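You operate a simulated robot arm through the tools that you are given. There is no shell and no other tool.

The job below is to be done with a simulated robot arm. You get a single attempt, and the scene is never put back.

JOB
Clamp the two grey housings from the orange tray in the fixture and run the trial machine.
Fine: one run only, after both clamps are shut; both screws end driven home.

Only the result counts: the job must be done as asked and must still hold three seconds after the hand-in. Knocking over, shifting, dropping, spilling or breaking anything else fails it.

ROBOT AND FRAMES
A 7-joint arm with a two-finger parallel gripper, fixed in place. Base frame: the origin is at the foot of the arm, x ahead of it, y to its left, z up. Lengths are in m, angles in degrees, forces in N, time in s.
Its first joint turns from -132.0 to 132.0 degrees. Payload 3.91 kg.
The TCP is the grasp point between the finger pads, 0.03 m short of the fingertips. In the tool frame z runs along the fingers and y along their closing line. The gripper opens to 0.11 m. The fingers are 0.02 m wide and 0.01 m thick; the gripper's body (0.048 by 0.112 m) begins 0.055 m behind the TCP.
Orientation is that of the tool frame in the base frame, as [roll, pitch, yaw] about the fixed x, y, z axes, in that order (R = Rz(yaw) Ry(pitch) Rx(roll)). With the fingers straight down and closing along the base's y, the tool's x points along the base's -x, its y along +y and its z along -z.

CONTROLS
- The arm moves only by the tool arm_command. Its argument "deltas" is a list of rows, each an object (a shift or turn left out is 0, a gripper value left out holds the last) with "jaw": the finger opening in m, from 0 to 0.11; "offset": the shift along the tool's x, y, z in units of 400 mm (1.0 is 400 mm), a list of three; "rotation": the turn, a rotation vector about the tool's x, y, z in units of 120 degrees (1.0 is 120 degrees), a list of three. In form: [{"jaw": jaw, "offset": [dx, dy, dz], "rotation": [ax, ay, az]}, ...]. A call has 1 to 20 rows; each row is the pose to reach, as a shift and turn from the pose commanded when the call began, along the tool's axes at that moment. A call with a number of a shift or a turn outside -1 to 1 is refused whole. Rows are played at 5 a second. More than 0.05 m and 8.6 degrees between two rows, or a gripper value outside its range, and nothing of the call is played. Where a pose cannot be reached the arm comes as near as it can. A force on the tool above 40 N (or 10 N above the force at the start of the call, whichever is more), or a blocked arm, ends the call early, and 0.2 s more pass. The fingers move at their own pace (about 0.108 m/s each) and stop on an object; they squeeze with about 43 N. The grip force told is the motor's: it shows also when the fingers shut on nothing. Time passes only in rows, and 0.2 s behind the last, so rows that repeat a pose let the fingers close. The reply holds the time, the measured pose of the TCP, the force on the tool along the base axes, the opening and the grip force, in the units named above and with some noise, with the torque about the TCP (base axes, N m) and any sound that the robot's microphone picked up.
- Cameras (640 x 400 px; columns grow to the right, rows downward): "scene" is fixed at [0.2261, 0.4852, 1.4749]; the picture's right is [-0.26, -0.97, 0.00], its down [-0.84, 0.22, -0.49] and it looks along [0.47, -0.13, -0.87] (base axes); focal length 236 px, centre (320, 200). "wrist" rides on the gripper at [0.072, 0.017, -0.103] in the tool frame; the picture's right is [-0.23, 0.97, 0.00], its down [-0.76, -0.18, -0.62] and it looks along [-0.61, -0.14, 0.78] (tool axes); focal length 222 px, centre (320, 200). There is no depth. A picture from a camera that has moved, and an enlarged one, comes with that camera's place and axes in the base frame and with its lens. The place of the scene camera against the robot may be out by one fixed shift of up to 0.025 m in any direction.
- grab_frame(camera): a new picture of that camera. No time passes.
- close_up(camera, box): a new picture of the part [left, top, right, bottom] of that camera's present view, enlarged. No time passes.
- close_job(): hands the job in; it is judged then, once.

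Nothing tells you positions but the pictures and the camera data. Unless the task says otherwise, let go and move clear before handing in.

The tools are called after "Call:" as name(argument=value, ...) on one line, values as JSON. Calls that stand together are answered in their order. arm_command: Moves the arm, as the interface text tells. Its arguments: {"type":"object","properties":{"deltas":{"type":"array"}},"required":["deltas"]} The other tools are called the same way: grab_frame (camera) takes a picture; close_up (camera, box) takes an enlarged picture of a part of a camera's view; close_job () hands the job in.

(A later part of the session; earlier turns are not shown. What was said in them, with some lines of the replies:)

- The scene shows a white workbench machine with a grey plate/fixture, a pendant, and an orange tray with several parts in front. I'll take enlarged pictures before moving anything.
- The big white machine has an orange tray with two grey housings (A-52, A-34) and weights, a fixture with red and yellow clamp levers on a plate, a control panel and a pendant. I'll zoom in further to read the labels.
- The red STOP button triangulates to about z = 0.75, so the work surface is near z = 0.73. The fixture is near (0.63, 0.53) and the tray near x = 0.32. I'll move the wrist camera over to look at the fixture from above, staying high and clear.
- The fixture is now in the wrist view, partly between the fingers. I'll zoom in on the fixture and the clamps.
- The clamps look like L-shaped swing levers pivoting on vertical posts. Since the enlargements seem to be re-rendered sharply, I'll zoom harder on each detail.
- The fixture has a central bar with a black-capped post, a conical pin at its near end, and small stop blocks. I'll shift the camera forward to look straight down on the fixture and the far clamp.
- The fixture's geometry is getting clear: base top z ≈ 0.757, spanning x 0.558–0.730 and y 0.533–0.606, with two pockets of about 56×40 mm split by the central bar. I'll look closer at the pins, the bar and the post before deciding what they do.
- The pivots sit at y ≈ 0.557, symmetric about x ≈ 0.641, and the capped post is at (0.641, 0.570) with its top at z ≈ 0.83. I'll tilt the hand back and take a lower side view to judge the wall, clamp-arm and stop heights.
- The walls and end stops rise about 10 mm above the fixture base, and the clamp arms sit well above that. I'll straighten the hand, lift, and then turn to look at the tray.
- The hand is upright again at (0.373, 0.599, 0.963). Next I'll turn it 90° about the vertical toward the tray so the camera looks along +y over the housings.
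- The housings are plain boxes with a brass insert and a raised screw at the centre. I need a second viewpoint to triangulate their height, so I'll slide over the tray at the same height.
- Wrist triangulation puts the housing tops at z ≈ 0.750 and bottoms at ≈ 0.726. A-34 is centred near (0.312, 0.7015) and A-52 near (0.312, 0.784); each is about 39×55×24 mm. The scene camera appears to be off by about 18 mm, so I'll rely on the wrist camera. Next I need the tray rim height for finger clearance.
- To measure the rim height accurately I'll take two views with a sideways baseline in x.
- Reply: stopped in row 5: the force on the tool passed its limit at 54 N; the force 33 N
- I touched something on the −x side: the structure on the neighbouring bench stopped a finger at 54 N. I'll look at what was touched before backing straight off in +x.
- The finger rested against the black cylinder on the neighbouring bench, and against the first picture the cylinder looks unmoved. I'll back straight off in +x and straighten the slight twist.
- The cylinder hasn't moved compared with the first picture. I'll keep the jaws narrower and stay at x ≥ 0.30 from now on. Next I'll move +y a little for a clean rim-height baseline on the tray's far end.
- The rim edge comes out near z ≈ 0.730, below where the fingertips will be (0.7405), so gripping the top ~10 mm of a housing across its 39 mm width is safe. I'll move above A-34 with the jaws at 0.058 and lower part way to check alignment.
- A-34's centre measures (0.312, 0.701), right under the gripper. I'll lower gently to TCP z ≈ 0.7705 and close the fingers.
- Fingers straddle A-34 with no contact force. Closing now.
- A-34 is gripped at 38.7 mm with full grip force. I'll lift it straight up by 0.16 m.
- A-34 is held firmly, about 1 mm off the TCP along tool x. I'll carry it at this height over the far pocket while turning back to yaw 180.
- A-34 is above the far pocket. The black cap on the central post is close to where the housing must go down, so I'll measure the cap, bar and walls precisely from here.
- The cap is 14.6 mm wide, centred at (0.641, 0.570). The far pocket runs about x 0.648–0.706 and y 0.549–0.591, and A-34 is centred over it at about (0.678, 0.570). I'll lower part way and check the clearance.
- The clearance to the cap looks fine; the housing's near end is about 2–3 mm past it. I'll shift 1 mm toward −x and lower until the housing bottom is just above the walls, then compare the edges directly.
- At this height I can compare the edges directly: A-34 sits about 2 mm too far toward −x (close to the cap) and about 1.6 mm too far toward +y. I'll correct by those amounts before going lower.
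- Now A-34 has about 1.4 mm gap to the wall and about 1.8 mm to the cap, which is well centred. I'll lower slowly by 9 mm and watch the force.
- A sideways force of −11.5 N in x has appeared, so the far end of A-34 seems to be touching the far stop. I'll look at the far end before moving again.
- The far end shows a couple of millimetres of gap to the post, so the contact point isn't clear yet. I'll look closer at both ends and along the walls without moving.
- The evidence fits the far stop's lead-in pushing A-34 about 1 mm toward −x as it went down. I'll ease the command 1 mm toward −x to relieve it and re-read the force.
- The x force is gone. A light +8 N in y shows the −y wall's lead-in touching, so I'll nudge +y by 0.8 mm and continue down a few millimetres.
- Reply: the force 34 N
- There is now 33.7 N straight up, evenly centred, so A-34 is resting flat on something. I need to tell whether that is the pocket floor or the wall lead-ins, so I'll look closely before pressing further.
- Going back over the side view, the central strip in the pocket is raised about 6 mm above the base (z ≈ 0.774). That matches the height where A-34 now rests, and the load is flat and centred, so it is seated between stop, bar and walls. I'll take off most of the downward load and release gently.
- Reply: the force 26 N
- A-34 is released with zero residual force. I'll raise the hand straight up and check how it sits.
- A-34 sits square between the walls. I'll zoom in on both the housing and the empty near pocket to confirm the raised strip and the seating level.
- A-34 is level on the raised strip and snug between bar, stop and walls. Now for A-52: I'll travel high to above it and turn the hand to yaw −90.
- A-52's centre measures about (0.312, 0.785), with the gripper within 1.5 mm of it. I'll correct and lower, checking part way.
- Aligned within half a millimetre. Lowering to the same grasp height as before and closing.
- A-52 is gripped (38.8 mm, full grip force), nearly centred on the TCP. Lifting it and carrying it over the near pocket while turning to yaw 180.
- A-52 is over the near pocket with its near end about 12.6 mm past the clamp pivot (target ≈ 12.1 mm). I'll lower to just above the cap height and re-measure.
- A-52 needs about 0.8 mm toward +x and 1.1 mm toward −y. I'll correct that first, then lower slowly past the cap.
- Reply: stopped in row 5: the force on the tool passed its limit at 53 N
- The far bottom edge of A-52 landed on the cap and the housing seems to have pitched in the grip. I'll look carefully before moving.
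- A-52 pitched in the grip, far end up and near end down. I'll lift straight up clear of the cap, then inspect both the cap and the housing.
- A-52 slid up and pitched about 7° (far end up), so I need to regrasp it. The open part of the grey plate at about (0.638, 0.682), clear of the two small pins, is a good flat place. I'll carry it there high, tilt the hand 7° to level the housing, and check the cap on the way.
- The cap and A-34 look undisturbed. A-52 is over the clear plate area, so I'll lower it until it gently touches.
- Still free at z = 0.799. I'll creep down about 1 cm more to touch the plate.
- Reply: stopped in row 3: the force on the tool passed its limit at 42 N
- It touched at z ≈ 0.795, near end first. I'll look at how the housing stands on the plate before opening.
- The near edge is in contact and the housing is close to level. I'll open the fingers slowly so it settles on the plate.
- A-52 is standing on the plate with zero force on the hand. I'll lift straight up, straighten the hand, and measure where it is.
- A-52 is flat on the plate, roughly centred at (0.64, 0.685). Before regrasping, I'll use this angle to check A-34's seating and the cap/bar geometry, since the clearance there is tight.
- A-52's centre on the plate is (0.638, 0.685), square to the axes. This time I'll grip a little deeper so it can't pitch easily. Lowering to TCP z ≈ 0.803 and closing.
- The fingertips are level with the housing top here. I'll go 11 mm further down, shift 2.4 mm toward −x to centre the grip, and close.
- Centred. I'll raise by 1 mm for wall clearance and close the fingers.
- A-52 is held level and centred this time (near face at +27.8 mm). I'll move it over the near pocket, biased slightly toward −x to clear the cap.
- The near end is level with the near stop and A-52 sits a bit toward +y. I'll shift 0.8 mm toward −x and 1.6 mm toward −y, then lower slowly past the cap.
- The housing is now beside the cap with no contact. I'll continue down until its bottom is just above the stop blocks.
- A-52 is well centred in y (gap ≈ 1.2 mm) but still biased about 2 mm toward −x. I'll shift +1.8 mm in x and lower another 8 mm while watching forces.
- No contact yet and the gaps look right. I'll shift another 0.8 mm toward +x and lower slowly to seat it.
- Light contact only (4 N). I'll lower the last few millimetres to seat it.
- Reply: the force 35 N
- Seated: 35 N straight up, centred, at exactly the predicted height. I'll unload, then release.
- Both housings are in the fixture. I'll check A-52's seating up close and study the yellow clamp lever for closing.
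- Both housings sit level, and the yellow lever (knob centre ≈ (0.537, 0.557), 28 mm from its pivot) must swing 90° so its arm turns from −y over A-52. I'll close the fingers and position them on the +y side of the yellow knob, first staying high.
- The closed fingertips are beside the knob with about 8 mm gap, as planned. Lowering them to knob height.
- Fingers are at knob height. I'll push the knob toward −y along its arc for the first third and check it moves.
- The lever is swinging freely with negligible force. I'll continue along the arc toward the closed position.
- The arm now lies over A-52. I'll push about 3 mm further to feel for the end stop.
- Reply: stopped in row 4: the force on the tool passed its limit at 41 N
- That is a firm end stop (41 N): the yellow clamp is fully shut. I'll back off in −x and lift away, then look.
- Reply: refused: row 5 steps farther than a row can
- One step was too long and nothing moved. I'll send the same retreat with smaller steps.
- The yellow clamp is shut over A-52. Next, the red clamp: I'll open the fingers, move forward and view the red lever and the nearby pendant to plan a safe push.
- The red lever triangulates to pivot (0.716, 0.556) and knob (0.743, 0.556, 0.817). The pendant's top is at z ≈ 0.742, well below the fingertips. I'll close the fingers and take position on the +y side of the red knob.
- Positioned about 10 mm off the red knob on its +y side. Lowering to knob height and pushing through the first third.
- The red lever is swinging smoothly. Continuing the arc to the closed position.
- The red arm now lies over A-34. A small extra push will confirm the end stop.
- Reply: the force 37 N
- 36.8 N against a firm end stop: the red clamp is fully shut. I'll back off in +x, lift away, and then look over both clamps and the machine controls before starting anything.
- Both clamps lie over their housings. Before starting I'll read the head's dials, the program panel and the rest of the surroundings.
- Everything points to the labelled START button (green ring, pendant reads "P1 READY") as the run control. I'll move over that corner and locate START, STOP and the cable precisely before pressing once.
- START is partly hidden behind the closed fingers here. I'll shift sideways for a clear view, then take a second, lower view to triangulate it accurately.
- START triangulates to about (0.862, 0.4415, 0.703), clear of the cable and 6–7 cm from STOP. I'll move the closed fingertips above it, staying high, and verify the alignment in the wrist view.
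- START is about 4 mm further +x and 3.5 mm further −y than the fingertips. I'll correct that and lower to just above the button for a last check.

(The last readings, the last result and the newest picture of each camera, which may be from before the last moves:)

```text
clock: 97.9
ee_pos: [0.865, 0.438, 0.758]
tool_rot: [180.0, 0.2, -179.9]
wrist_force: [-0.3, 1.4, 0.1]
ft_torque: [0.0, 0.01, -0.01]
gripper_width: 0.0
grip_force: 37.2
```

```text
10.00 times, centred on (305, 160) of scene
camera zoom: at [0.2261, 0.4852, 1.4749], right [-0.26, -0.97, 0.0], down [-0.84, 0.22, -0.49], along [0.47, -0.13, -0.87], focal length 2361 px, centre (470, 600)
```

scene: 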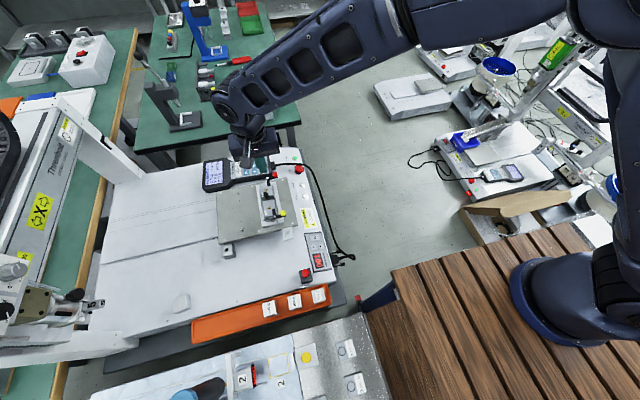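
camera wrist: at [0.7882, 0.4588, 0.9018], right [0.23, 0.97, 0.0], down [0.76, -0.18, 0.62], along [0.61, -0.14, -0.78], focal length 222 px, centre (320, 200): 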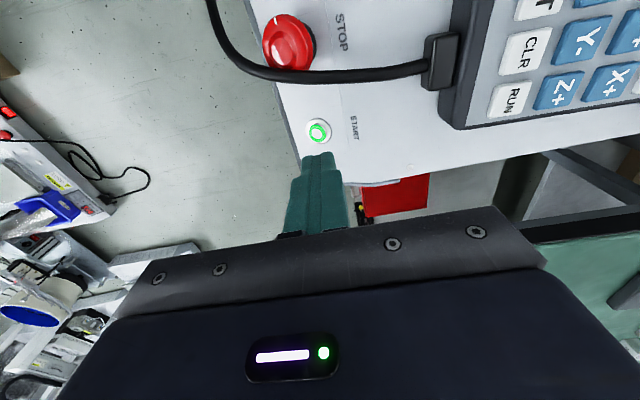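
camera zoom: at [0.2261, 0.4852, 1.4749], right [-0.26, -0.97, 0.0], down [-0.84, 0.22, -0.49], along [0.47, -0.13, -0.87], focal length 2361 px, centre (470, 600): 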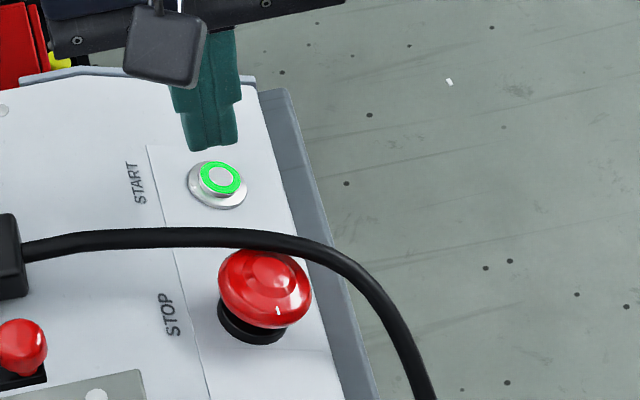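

The tip is centred over START within 1–2 mm. I'll lower slowly and monotonically until the button is felt.

Call:
arm_command(deltas=[{"jaw": 0.0, "offset": [0, -0.0025, 0.015]}, {"jaw": 0.0, "offset": [0, -0.0025, 0.03]}, {"jaw": 0.0, "offset": [0, -0.0025, 0.0375]}, {"jaw": 0.0, "offset": [0, -0.0025, 0.0425]}, {"jaw": 0.0, "offset": [0, -0.0025, 0.0425]}])

Call:
close_up(camera="scene", box=[285, 140, 325, 180])

Call:
close_up(camera="wrist", box=[260, 100, 380, 200])

```text
clock: 99.1
ee_pos: [0.8657, 0.437, 0.7422]
tool_rot: [-180.0, 0.2, 180.0]
wrist_force: [0.8, -0.6, 0.0]
ft_torque: [0.02, 0.0, 0.02]
gripper_width: 0.0
grip_force: 37.6
```

```text
10.00 times, centred on (305, 160) of scene
camera zoom: at [0.2261, 0.4852, 1.4749], right [-0.26, -0.97, 0.0], down [-0.84, 0.22, -0.49], along [0.47, -0.13, -0.87], focal length 2361 px, centre (470, 600)
```

zoom: 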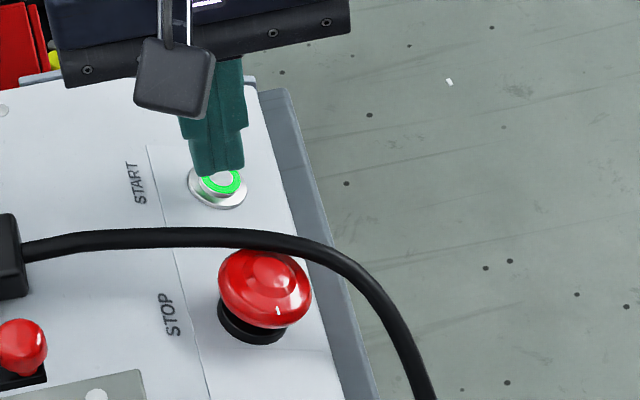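

```text
4.00 times, centred on (320, 150) of wrist
camera zoom: at [0.7928, 0.4547, 0.8441], right [0.23, 0.97, 0.0], down [0.76, -0.18, 0.62], along [0.61, -0.14, -0.78], focal length 888 px, centre (320, 400)
```

zoom: 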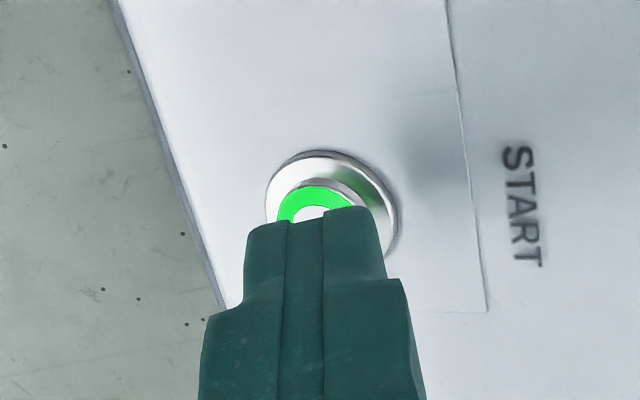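

Nearly touching and well centred. I'll continue slowly downward.

Call:
arm_command(deltas=[{"jaw": 0.0, "offset": [0, 0, 0.005]}, {"jaw": 0.0, "offset": [0, 0, 0.01]}, {"jaw": 0.0, "offset": [0, 0, 0.015]}, {"jaw": 0.0, "offset": [0, 0, 0.015]}])

Call:
close_up(camera="scene", box=[285, 140, 325, 180])

Call:
close_up(camera="scene", box=[195, 145, 315, 235])

```text
clock: 100.1
ee_pos: [0.8662, 0.4372, 0.7354]
tool_rot: [-179.9, 0.1, -179.9]
wrist_force: [-0.9, -0.8, -0.3]
ft_torque: [0.0, 0.04, -0.02]
gripper_width: 0.0002
grip_force: 37.9
```

```text
10.00 times, centred on (305, 160) of scene
camera zoom: at [0.2261, 0.4852, 1.4749], right [-0.26, -0.97, 0.0], down [-0.84, 0.22, -0.49], along [0.47, -0.13, -0.87], focal length 2361 px, centre (470, 600)
```

zoom: 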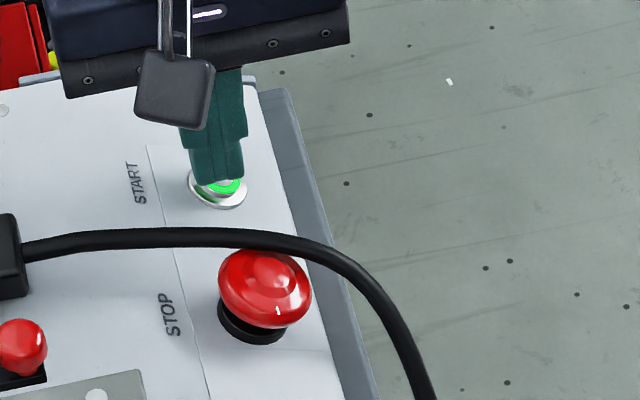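

```text
4.44 times, centred on (255, 190) of scene
camera zoom: at [0.2261, 0.4852, 1.4749], right [-0.26, -0.97, 0.0], down [-0.84, 0.22, -0.49], along [0.47, -0.13, -0.87], focal length 1049 px, centre (609, 244)
```

zoom: 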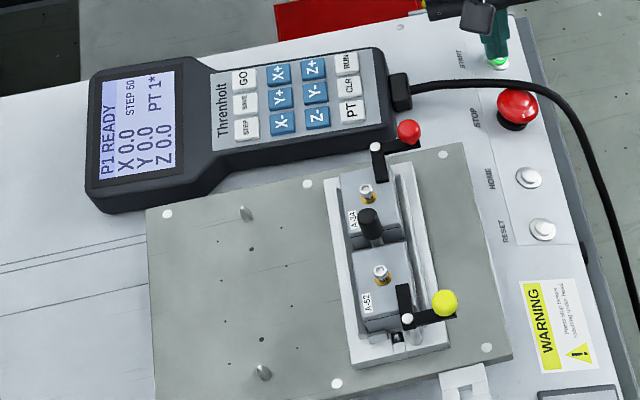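

Both clamps look properly shut in this overview, and there is no contact on the button yet. Continuing down gently.

Call:
arm_command(deltas=[{"jaw": 0.0, "offset": [0, 0, 0.004]}, {"jaw": 0.0, "offset": [0, 0, 0.008]}, {"jaw": 0.0, "offset": [0, 0, 0.012]}, {"jaw": 0.0, "offset": [0, 0, 0.012]}])

Call:
close_up(camera="scene", box=[195, 145, 315, 235])

Call:
close_up(camera="scene", box=[285, 140, 325, 180])

```text
clock: 101.1
ee_pos: [0.8671, 0.4379, 0.7315]
tool_rot: [179.9, 0.1, -180.0]
wrist_force: [0.3, 0.7, 1.2]
ft_torque: [-0.01, -0.01, -0.02]
gripper_width: 0.0
grip_force: 37.6
```

```text
4.44 times, centred on (255, 190) of scene
camera zoom: at [0.2261, 0.4852, 1.4749], right [-0.26, -0.97, 0.0], down [-0.84, 0.22, -0.49], along [0.47, -0.13, -0.87], focal length 1049 px, centre (609, 244)
```

zoom: 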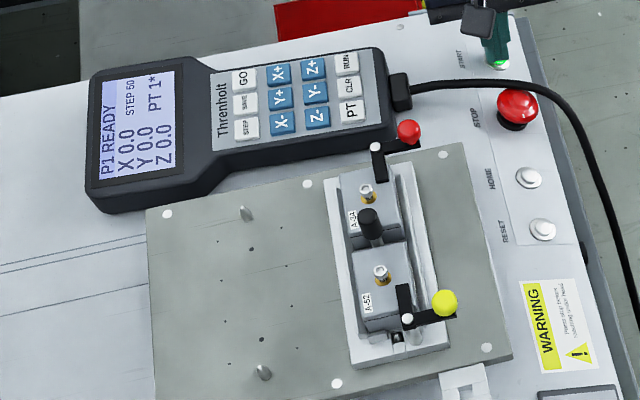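

```text
10.00 times, centred on (305, 160) of scene
camera zoom: at [0.2261, 0.4852, 1.4749], right [-0.26, -0.97, 0.0], down [-0.84, 0.22, -0.49], along [0.47, -0.13, -0.87], focal length 2361 px, centre (470, 600)
```

zoom: 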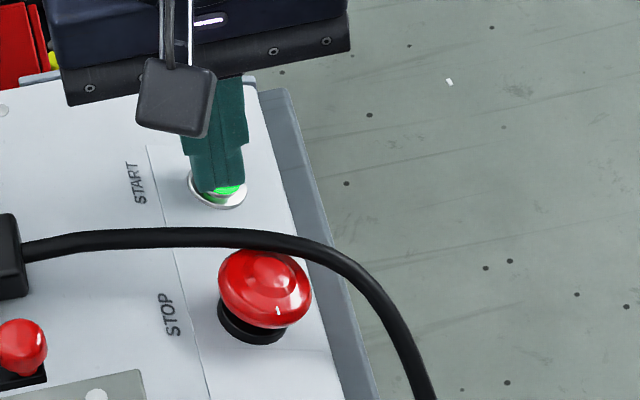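

Still only about 1 N. Continuing down in small steps.

Call:
arm_command(deltas=[{"jaw": 0.0, "offset": [0, 0, 0.004]}, {"jaw": 0.0, "offset": [0, 0, 0.008]}, {"jaw": 0.0, "offset": [0, 0, 0.008]}])

Call:
close_up(camera="scene", box=[195, 145, 315, 235])

Call:
close_up(camera="wrist", box=[260, 100, 380, 200])

```text
clock: 101.9
ee_pos: [0.8672, 0.438, 0.7278]
tool_rot: [180.0, 0.3, -180.0]
wrist_force: [0.6, 1.6, 6.6]
ft_torque: [0.11, -0.01, 0.01]
gripper_width: 0.0002
grip_force: 37.7
heard: click
```

```text
4.44 times, centred on (255, 190) of scene
camera zoom: at [0.2261, 0.4852, 1.4749], right [-0.26, -0.97, 0.0], down [-0.84, 0.22, -0.49], along [0.47, -0.13, -0.87], focal length 1049 px, centre (609, 244)
```

zoom: 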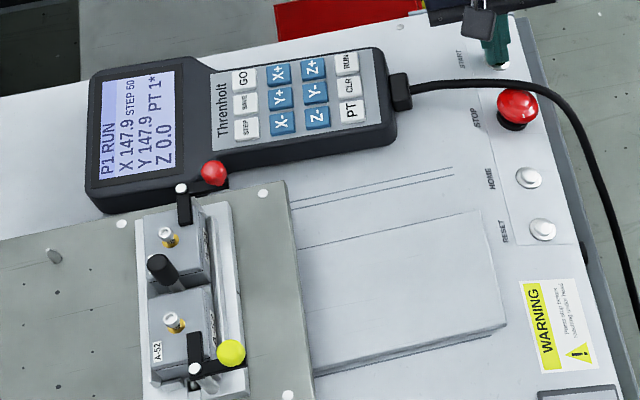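

```text
4.00 times, centred on (320, 150) of wrist
camera zoom: at [0.7936, 0.4552, 0.8307], right [0.23, 0.97, 0.0], down [0.76, -0.18, 0.63], along [0.61, -0.14, -0.78], focal length 888 px, centre (320, 400)
```

zoom: 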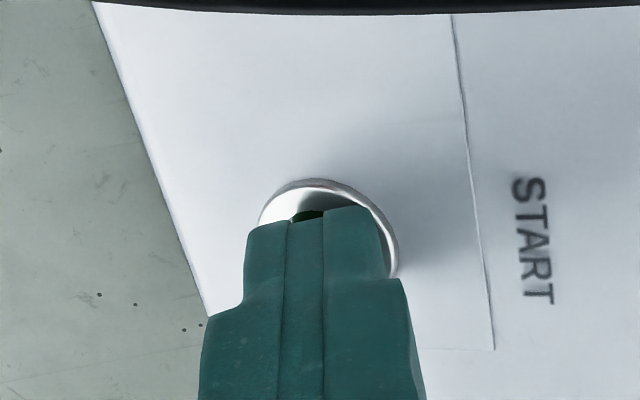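

Click heard, and the pendant shows "P1 RUN" with the plate moving. I'll lift straight off the button and stay clear while it runs.

Call:
arm_command(deltas=[{"jaw": 0.0, "offset": [0, 0, -0.03]}, {"jaw": 0.0, "offset": [0, 0, -0.1]}, {"jaw": 0.0, "offset": [0, 0, -0.2]}, {"jaw": 0.0, "offset": [0, 0, -0.3]}, {"jaw": 0.0, "offset": [0, 0, -0.3]}])

Call:
grab_frame(camera="scene")

Call:
close_up(camera="scene", box=[60, 140, 320, 330])

```text
clock: 103.1
ee_pos: [0.8678, 0.437, 0.8488]
tool_rot: [-180.0, 0.1, 179.9]
wrist_force: [0.5, -1.4, 0.0]
ft_torque: [-0.01, -0.01, -0.01]
gripper_width: 0.0
grip_force: 37.5
```

```text
taken
```

scene: 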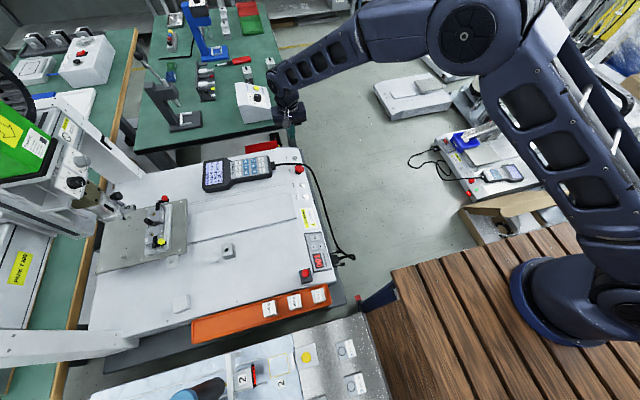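

```text
2.11 times, centred on (190, 235) of scene
camera zoom: at [0.2261, 0.4852, 1.4749], right [-0.26, -0.97, 0.0], down [-0.84, 0.22, -0.49], along [0.47, -0.13, -0.87], focal length 497 px, centre (594, 126)
```

zoom: 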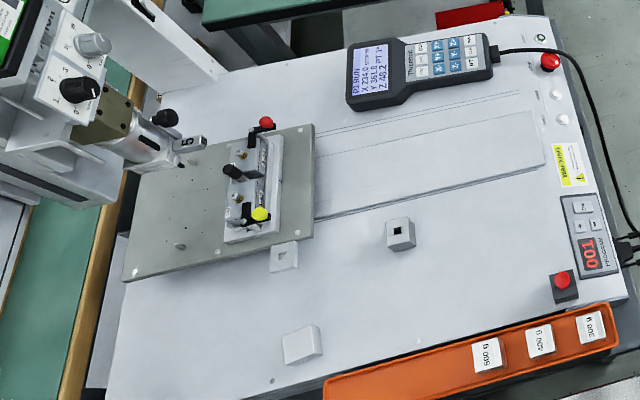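

The head has come across and the plate is under it. I'll hold still and let time pass while watching.

Call:
arm_command(deltas=[{"jaw": 0.0}, {"jaw": 0.0}, {"jaw": 0.0}, {"jaw": 0.0}, {"jaw": 0.0}, {"jaw": 0.0}, {"jaw": 0.0}, {"jaw": 0.0}])

Call:
close_up(camera="scene", box=[60, 140, 320, 330])

Call:
close_up(camera="scene", box=[100, 180, 200, 260])

```text
clock: 104.9
ee_pos: [0.8675, 0.4366, 0.8491]
tool_rot: [180.0, 0.0, -180.0]
wrist_force: [0.1, 0.7, 1.3]
ft_torque: [-0.02, -0.01, -0.02]
gripper_width: 0.0
grip_force: 37.6
```

```text
2.11 times, centred on (190, 235) of scene
camera zoom: at [0.2261, 0.4852, 1.4749], right [-0.26, -0.97, 0.0], down [-0.84, 0.22, -0.49], along [0.47, -0.13, -0.87], focal length 497 px, centre (594, 126)
```

zoom: 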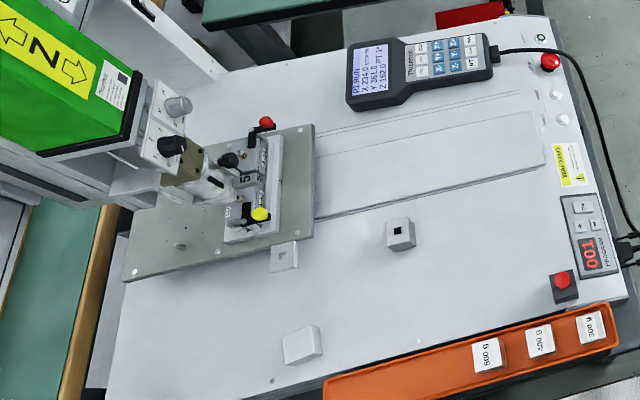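

```text
5.00 times, centred on (150, 220) of scene
camera zoom: at [0.2261, 0.4852, 1.4749], right [-0.26, -0.97, 0.0], down [-0.84, 0.22, -0.49], along [0.47, -0.13, -0.87], focal length 1181 px, centre (1170, 100)
```

zoom: 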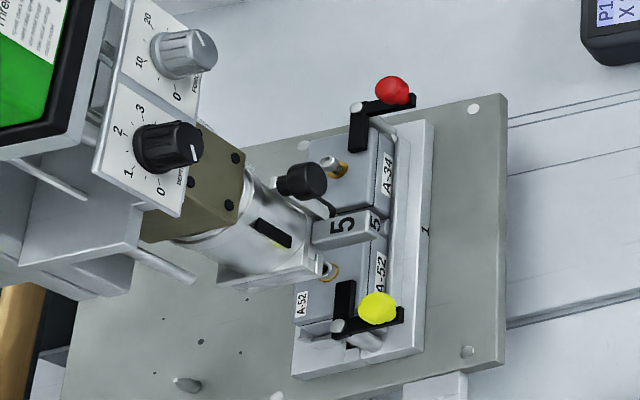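

The head is down over A-52. I'll keep waiting in short holds and watch it finish.

Call:
arm_command(deltas=[{"jaw": 0.0}, {"jaw": 0.0}, {"jaw": 0.0}, {"jaw": 0.0}, {"jaw": 0.0}, {"jaw": 0.0}, {"jaw": 0.0}, {"jaw": 0.0}, {"jaw": 0.0}, {"jaw": 0.0}])

Call:
close_up(camera="scene", box=[60, 140, 320, 330])

Call:
arm_command(deltas=[{"jaw": 0.0}, {"jaw": 0.0}, {"jaw": 0.0}, {"jaw": 0.0}, {"jaw": 0.0}, {"jaw": 0.0}, {"jaw": 0.0}, {"jaw": 0.0}, {"jaw": 0.0}, {"jaw": 0.0}])

Call:
close_up(camera="scene", box=[60, 140, 320, 330])

Call:
close_up(camera="scene", box=[120, 180, 200, 250])

```text
clock: 107.1
ee_pos: [0.8663, 0.4358, 0.8491]
tool_rot: [-180.0, 0.0, 179.9]
wrist_force: [0.3, -0.7, -0.8]
ft_torque: [-0.03, -0.02, 0.02]
gripper_width: 0.0001
grip_force: 37.7
```

```text
2.11 times, centred on (190, 235) of scene
camera zoom: at [0.2261, 0.4852, 1.4749], right [-0.26, -0.97, 0.0], down [-0.84, 0.22, -0.49], along [0.47, -0.13, -0.87], focal length 497 px, centre (594, 126)
```

zoom: 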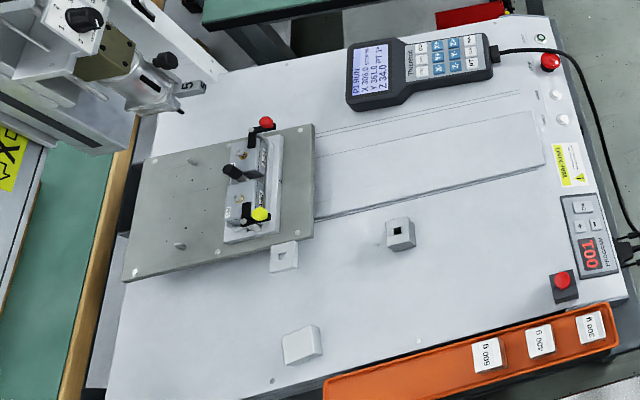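

```text
clock: 109.3
ee_pos: [0.8676, 0.4366, 0.8485]
tool_rot: [-180.0, 0.0, 180.0]
wrist_force: [0.1, -0.3, 0.3]
ft_torque: [0.0, 0.0, 0.02]
gripper_width: 0.0
grip_force: 37.7
```

```text
2.11 times, centred on (190, 235) of scene
camera zoom: at [0.2261, 0.4852, 1.4749], right [-0.26, -0.97, 0.0], down [-0.84, 0.22, -0.49], along [0.47, -0.13, -0.87], focal length 497 px, centre (594, 126)
```

zoom: 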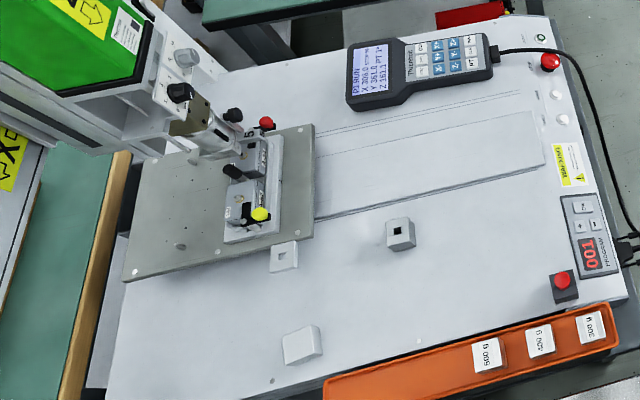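

```text
5.71 times, centred on (160, 215) of scene
camera zoom: at [0.2261, 0.4852, 1.4749], right [-0.26, -0.97, 0.0], down [-0.84, 0.22, -0.49], along [0.47, -0.13, -0.87], focal length 1349 px, centre (1234, 114)
```

zoom: 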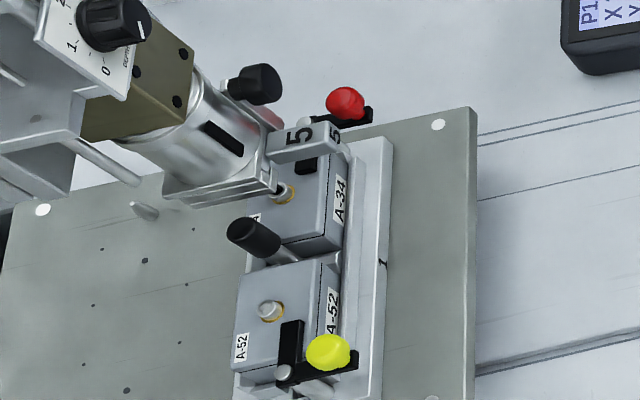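

A-52's screw head now sits low on the housing and the head is driving A-34. I'll keep waiting until the pendant returns to READY.

Call:
arm_command(deltas=[{"jaw": 0.0}, {"jaw": 0.0}, {"jaw": 0.0}, {"jaw": 0.0}, {"jaw": 0.0}, {"jaw": 0.0}, {"jaw": 0.0}, {"jaw": 0.0}, {"jaw": 0.0}, {"jaw": 0.0}, {"jaw": 0.0}, {"jaw": 0.0}])

Call:
close_up(camera="scene", box=[60, 140, 320, 330])

Call:
arm_command(deltas=[{"jaw": 0.0}, {"jaw": 0.0}, {"jaw": 0.0}, {"jaw": 0.0}, {"jaw": 0.0}, {"jaw": 0.0}, {"jaw": 0.0}, {"jaw": 0.0}, {"jaw": 0.0}, {"jaw": 0.0}, {"jaw": 0.0}, {"jaw": 0.0}, {"jaw": 0.0}, {"jaw": 0.0}])

Call:
close_up(camera="scene", box=[60, 140, 320, 330])

Call:
grab_frame(camera="scene")

```text
clock: 111.9
ee_pos: [0.8663, 0.4368, 0.849]
tool_rot: [180.0, 0.2, -179.9]
wrist_force: [-0.6, 1.1, -0.3]
ft_torque: [0.03, -0.02, -0.04]
gripper_width: 0.0001
grip_force: 38.0
```

```text
2.11 times, centred on (190, 235) of scene
camera zoom: at [0.2261, 0.4852, 1.4749], right [-0.26, -0.97, 0.0], down [-0.84, 0.22, -0.49], along [0.47, -0.13, -0.87], focal length 497 px, centre (594, 126)
```

zoom: 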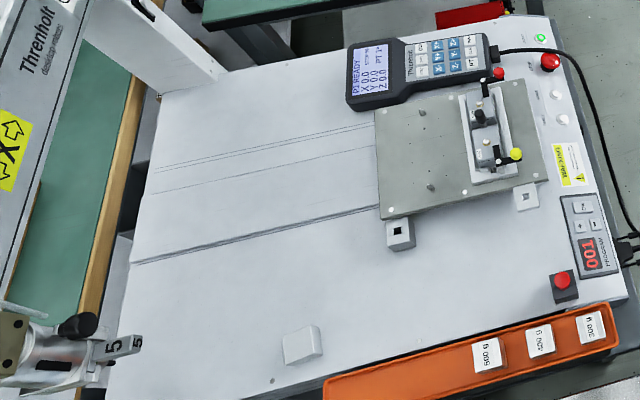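

```text
clock: 114.9
ee_pos: [0.8674, 0.4363, 0.8488]
tool_rot: [-180.0, 0.1, 179.9]
wrist_force: [0.2, -0.4, 0.5]
ft_torque: [-0.04, -0.01, 0.0]
gripper_width: 0.0
grip_force: 37.6
```

```text
2.11 times, centred on (190, 235) of scene
camera zoom: at [0.2261, 0.4852, 1.4749], right [-0.26, -0.97, 0.0], down [-0.84, 0.22, -0.49], along [0.47, -0.13, -0.87], focal length 497 px, centre (594, 126)
```

zoom: 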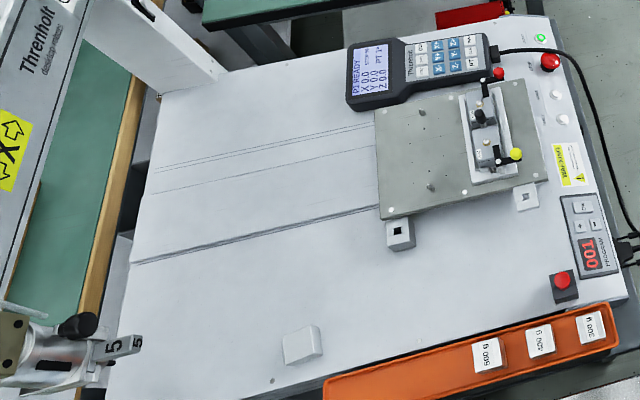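

```text
taken
```

scene: 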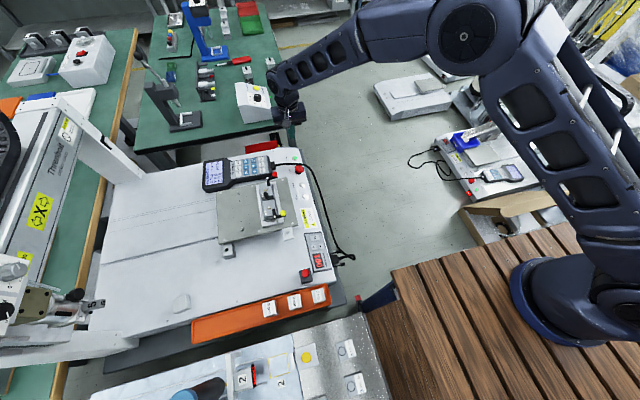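

The run finished: the pendant reads READY again and plate and head are back home. I'll check both screws, both clamps and the surroundings up close.

Call:
close_up(camera="scene", box=[255, 170, 295, 230])

Call:
close_up(camera="scene", box=[258, 175, 290, 203])

Call:
close_up(camera="scene", box=[262, 196, 296, 226])

Call:
close_up(camera="scene", box=[195, 145, 315, 235])

Call:
close_up(camera="scene", box=[160, 280, 400, 400])

```text
6.67 times, centred on (275, 200) of scene
camera zoom: at [0.2261, 0.4852, 1.4749], right [-0.26, -0.97, 0.0], down [-0.84, 0.22, -0.49], along [0.47, -0.13, -0.87], focal length 1574 px, centre (620, 200)
```

zoom: 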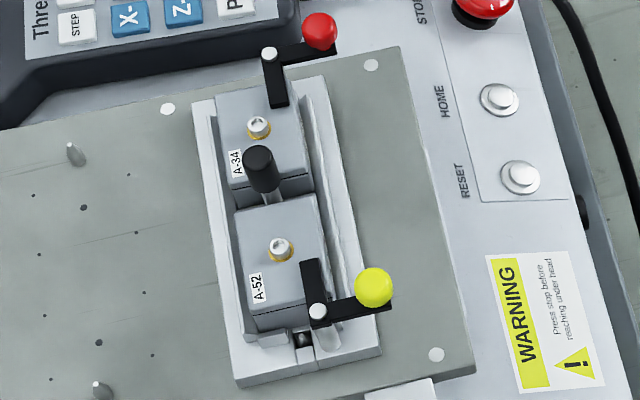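

```text
14.29 times, centred on (274, 189) of scene
camera zoom: at [0.2261, 0.4852, 1.4749], right [-0.26, -0.97, 0.0], down [-0.84, 0.22, -0.49], along [0.47, -0.13, -0.87], focal length 3373 px, centre (977, 357)
```

zoom: 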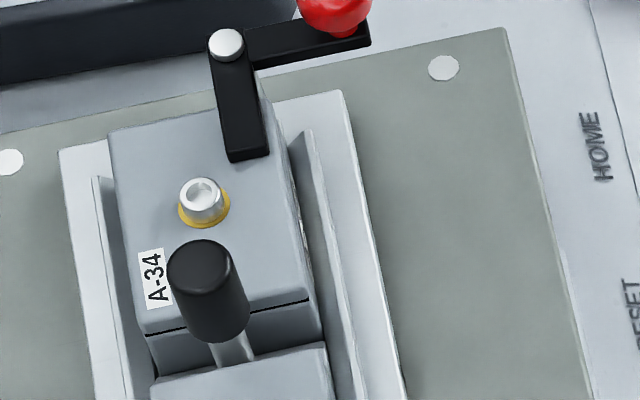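

```text
13.33 times, centred on (279, 211) of scene
camera zoom: at [0.2261, 0.4852, 1.4749], right [-0.26, -0.97, 0.0], down [-0.84, 0.22, -0.49], along [0.47, -0.13, -0.87], focal length 3148 px, centre (867, 53)
```

zoom: 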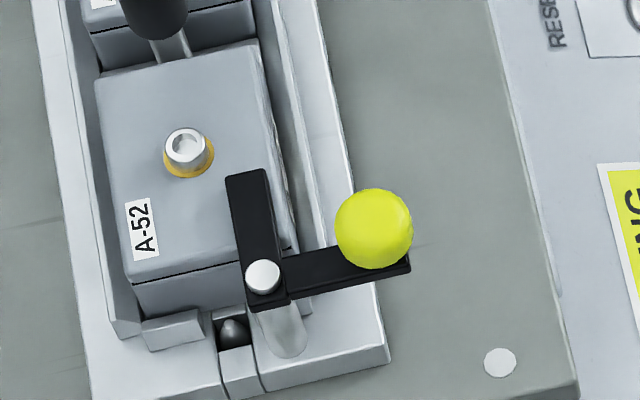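

```text
4.44 times, centred on (255, 190) of scene
camera zoom: at [0.2261, 0.4852, 1.4749], right [-0.26, -0.97, 0.0], down [-0.84, 0.22, -0.49], along [0.47, -0.13, -0.87], focal length 1049 px, centre (609, 244)
```

zoom: 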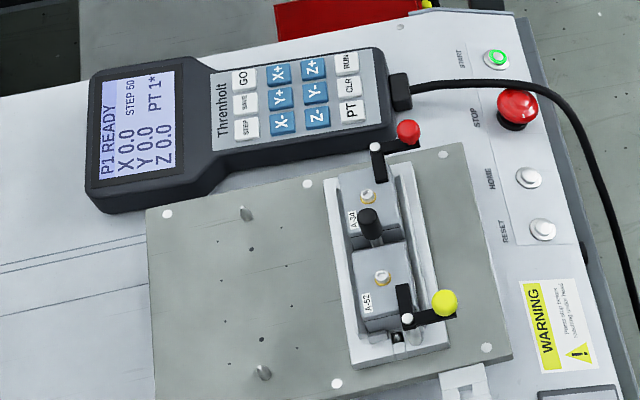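

```text
2.67 times, centred on (280, 340) of scene
camera zoom: at [0.2261, 0.4852, 1.4749], right [-0.26, -0.97, 0.0], down [-0.84, 0.22, -0.49], along [0.47, -0.13, -0.87], focal length 630 px, centre (427, -173)
```

zoom: 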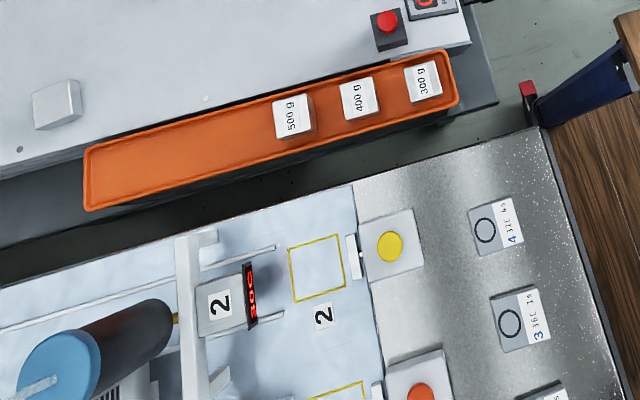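

Both screw heads now sit down on their brass inserts with no thread showing, and the tray and neighbouring bench look untouched. I'll move up and take a closer wrist look at both screws to be sure they are fully home.

Call:
arm_command(deltas=[{"jaw": 0.0, "offset": [0, 0, -0.1]}, {"jaw": 0.0, "offset": [0.05, 0.03, -0.18]}, {"jaw": 0.0, "offset": [0.14, 0.08, -0.22]}, {"jaw": 0.0, "offset": [0.23, 0.13, -0.22]}, {"jaw": 0.0, "offset": [0.32, 0.18, -0.22]}, {"jaw": 0.0, "offset": [0.41, 0.23, -0.22]}, {"jaw": 0.05, "offset": [0.5, 0.28, -0.22]}, {"jaw": 0.09, "offset": [0.59, 0.33, -0.22]}, {"jaw": 0.11, "offset": [0.66, 0.36, -0.22]}, {"jaw": 0.11, "offset": [0.66, 0.36, -0.22]}])

Call:
grab_frame(camera="wrist")

Call:
close_up(camera="wrist", box=[270, 40, 390, 210])

```text
clock: 117.1
ee_pos: [0.6014, 0.5799, 0.9349]
tool_rot: [-180.0, 0.1, 180.0]
wrist_force: [0.3, 0.3, -0.4]
ft_torque: [0.02, 0.02, -0.03]
gripper_width: 0.11
grip_force: 0.1
```

```text
taken
camera wrist: at [0.5285, 0.5974, 1.037], right [0.23, 0.97, 0.0], down [0.76, -0.18, 0.62], along [0.61, -0.14, -0.78], focal length 222 px, centre (320, 200)
```

wrist: 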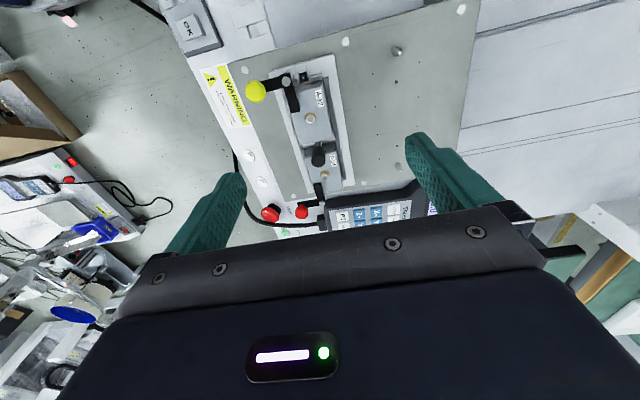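

```text
2.35 times, centred on (330, 125) of wrist
camera zoom: at [0.5285, 0.5974, 1.037], right [0.23, 0.97, 0.0], down [0.76, -0.18, 0.62], along [0.61, -0.14, -0.78], focal length 523 px, centre (296, 376)
```

zoom: 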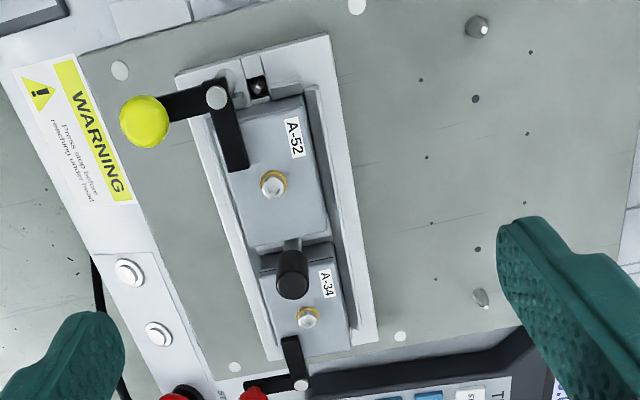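

Call:
close_up(camera="wrist", box=[298, 105, 326, 130])

Call:
close_up(camera="wrist", box=[310, 160, 340, 190])

Call:
close_up(camera="wrist", box=[275, 65, 345, 125])

Call:
close_up(camera="wrist", box=[290, 140, 350, 215])

```text
16.00 times, centred on (312, 118) of wrist
camera zoom: at [0.5285, 0.5974, 1.037], right [0.23, 0.97, 0.0], down [0.76, -0.18, 0.62], along [0.61, -0.14, -0.78], focal length 3554 px, centre (448, 1520)
```

zoom: 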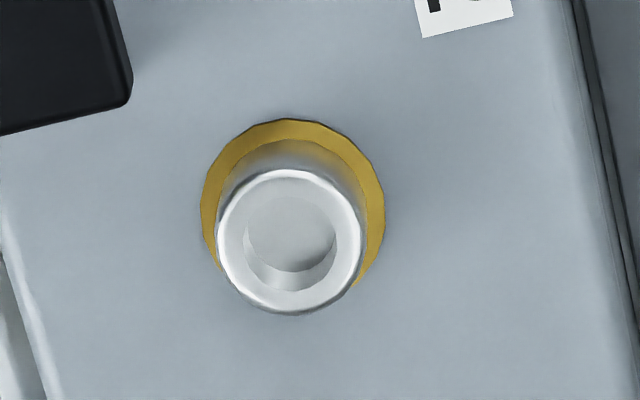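

```text
13.33 times, centred on (325, 175) of wrist
camera zoom: at [0.5285, 0.5974, 1.037], right [0.23, 0.97, 0.0], down [0.76, -0.18, 0.62], along [0.61, -0.14, -0.78], focal length 2962 px, centre (253, 533)
```

zoom: 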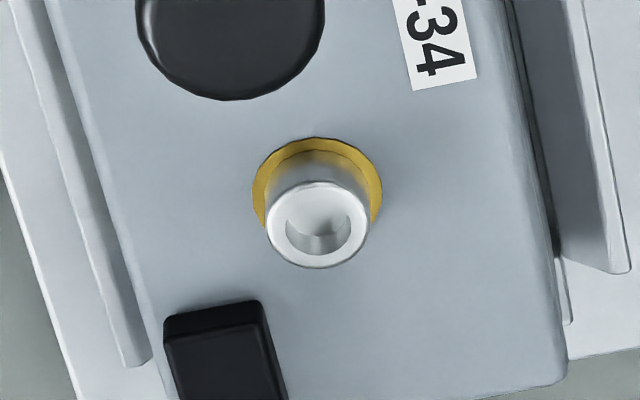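

```text
6.67 times, centred on (310, 95) of wrist
camera zoom: at [0.5285, 0.5974, 1.037], right [0.23, 0.97, 0.0], down [0.76, -0.18, 0.62], along [0.61, -0.14, -0.78], focal length 1481 px, centre (387, 900)
```

zoom: 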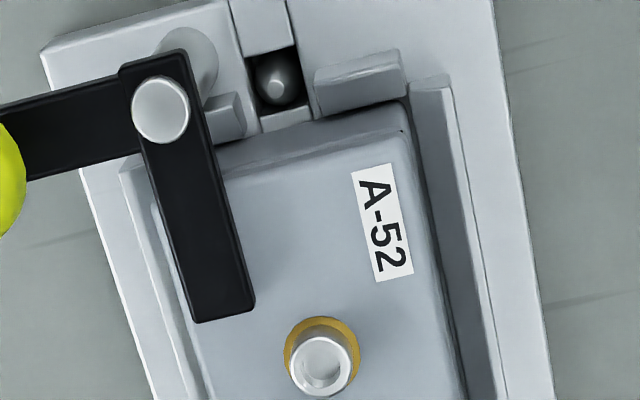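

```text
5.33 times, centred on (320, 178) of wrist
camera zoom: at [0.5285, 0.5974, 1.037], right [0.23, 0.97, 0.0], down [0.76, -0.18, 0.62], along [0.61, -0.14, -0.78], focal length 1185 px, centre (320, 320)
```

zoom: 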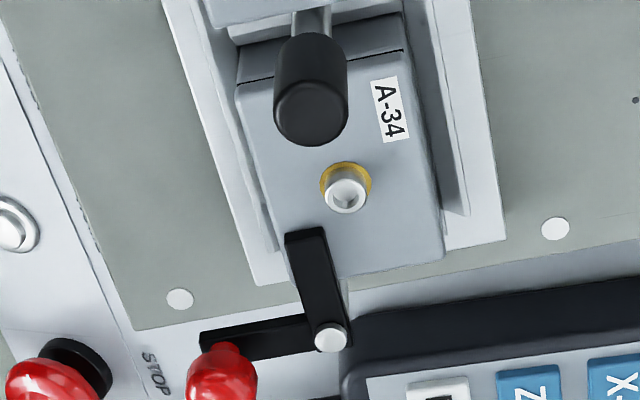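

Both screws are fully home on their inserts, both clamps are shut, the run has ended and nothing else looks disturbed. I'll move the empty hand well clear before handing in.

Call:
arm_command(deltas=[{"jaw": 0.11, "offset": [0, 0, -0.1]}, {"jaw": 0.11, "offset": [0, -0.07, -0.18]}, {"jaw": 0.11, "offset": [0, -0.16, -0.24]}, {"jaw": 0.11, "offset": [0, -0.25, -0.3]}, {"jaw": 0.11, "offset": [0, -0.34, -0.36]}, {"jaw": 0.11, "offset": [0, -0.44, -0.4]}, {"jaw": 0.11, "offset": [0, -0.54, -0.42]}, {"jaw": 0.11, "offset": [0, -0.62, -0.42]}, {"jaw": 0.11, "offset": [0, -0.62, -0.42]}])

Call:
grab_frame(camera="scene")

Call:
close_up(camera="scene", box=[180, 140, 340, 340])

```text
clock: 119.1
ee_pos: [0.6004, 0.3339, 1.1048]
tool_rot: [-180.0, 0.1, 180.0]
wrist_force: [-0.2, -0.6, 0.2]
ft_torque: [-0.02, -0.01, -0.01]
gripper_width: 0.1102
grip_force: 0.0
```

```text
taken
```

scene: 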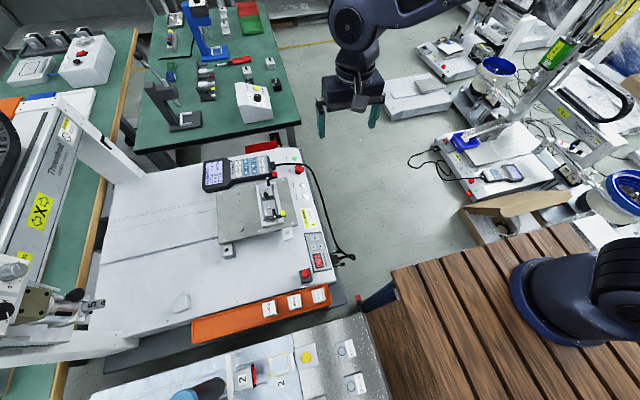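

```text
2.00 times, centred on (260, 240) of scene
camera zoom: at [0.2261, 0.4852, 1.4749], right [-0.26, -0.97, 0.0], down [-0.84, 0.22, -0.49], along [0.47, -0.13, -0.87], focal length 472 px, centre (440, 120)
```

zoom: 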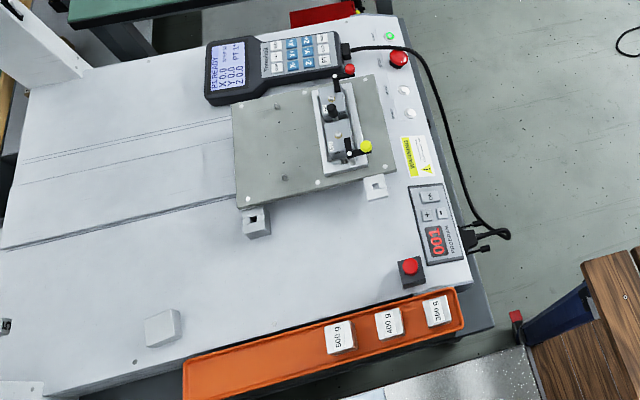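

The hand is clear, the machine reads READY after its single run, both housings are clamped and both screws are driven home. Handing the job in.

Call:
close_job()

```text
The job is handed in.
```

I clamped both grey housings in the fixture and ran the machine once. Both screws are driven home, and I've handed the job in.

- **Housings:** A-34 is in the far pocket and A-52 in the near pocket. I pushed both clamp levers to a firm end stop before starting.
- **Run:** I pressed START once and heard one click. The pendant showed "P1 RUN" and went back to "READY" by itself.
- **Screws:** in the close-up pictures, both heads sit on their brass inserts with no thread showing.

Three things happened along the way:

- **Neighbouring bench:** early on, the gripper touched the black cylinder there with about 54 N. It looks unmoved in the pictures from before and after.
- **A-52:** on the first try it landed on the black-capped post in the fixture and slipped in the grip. I set it down on the machine's grey plate, picked it up again and seated it properly. The post looks undamaged.
- **Which machine:** I saw no label saying "trial machine". I took it to be the one holding the fixture, since it was the only machine in reach set up for these housings.
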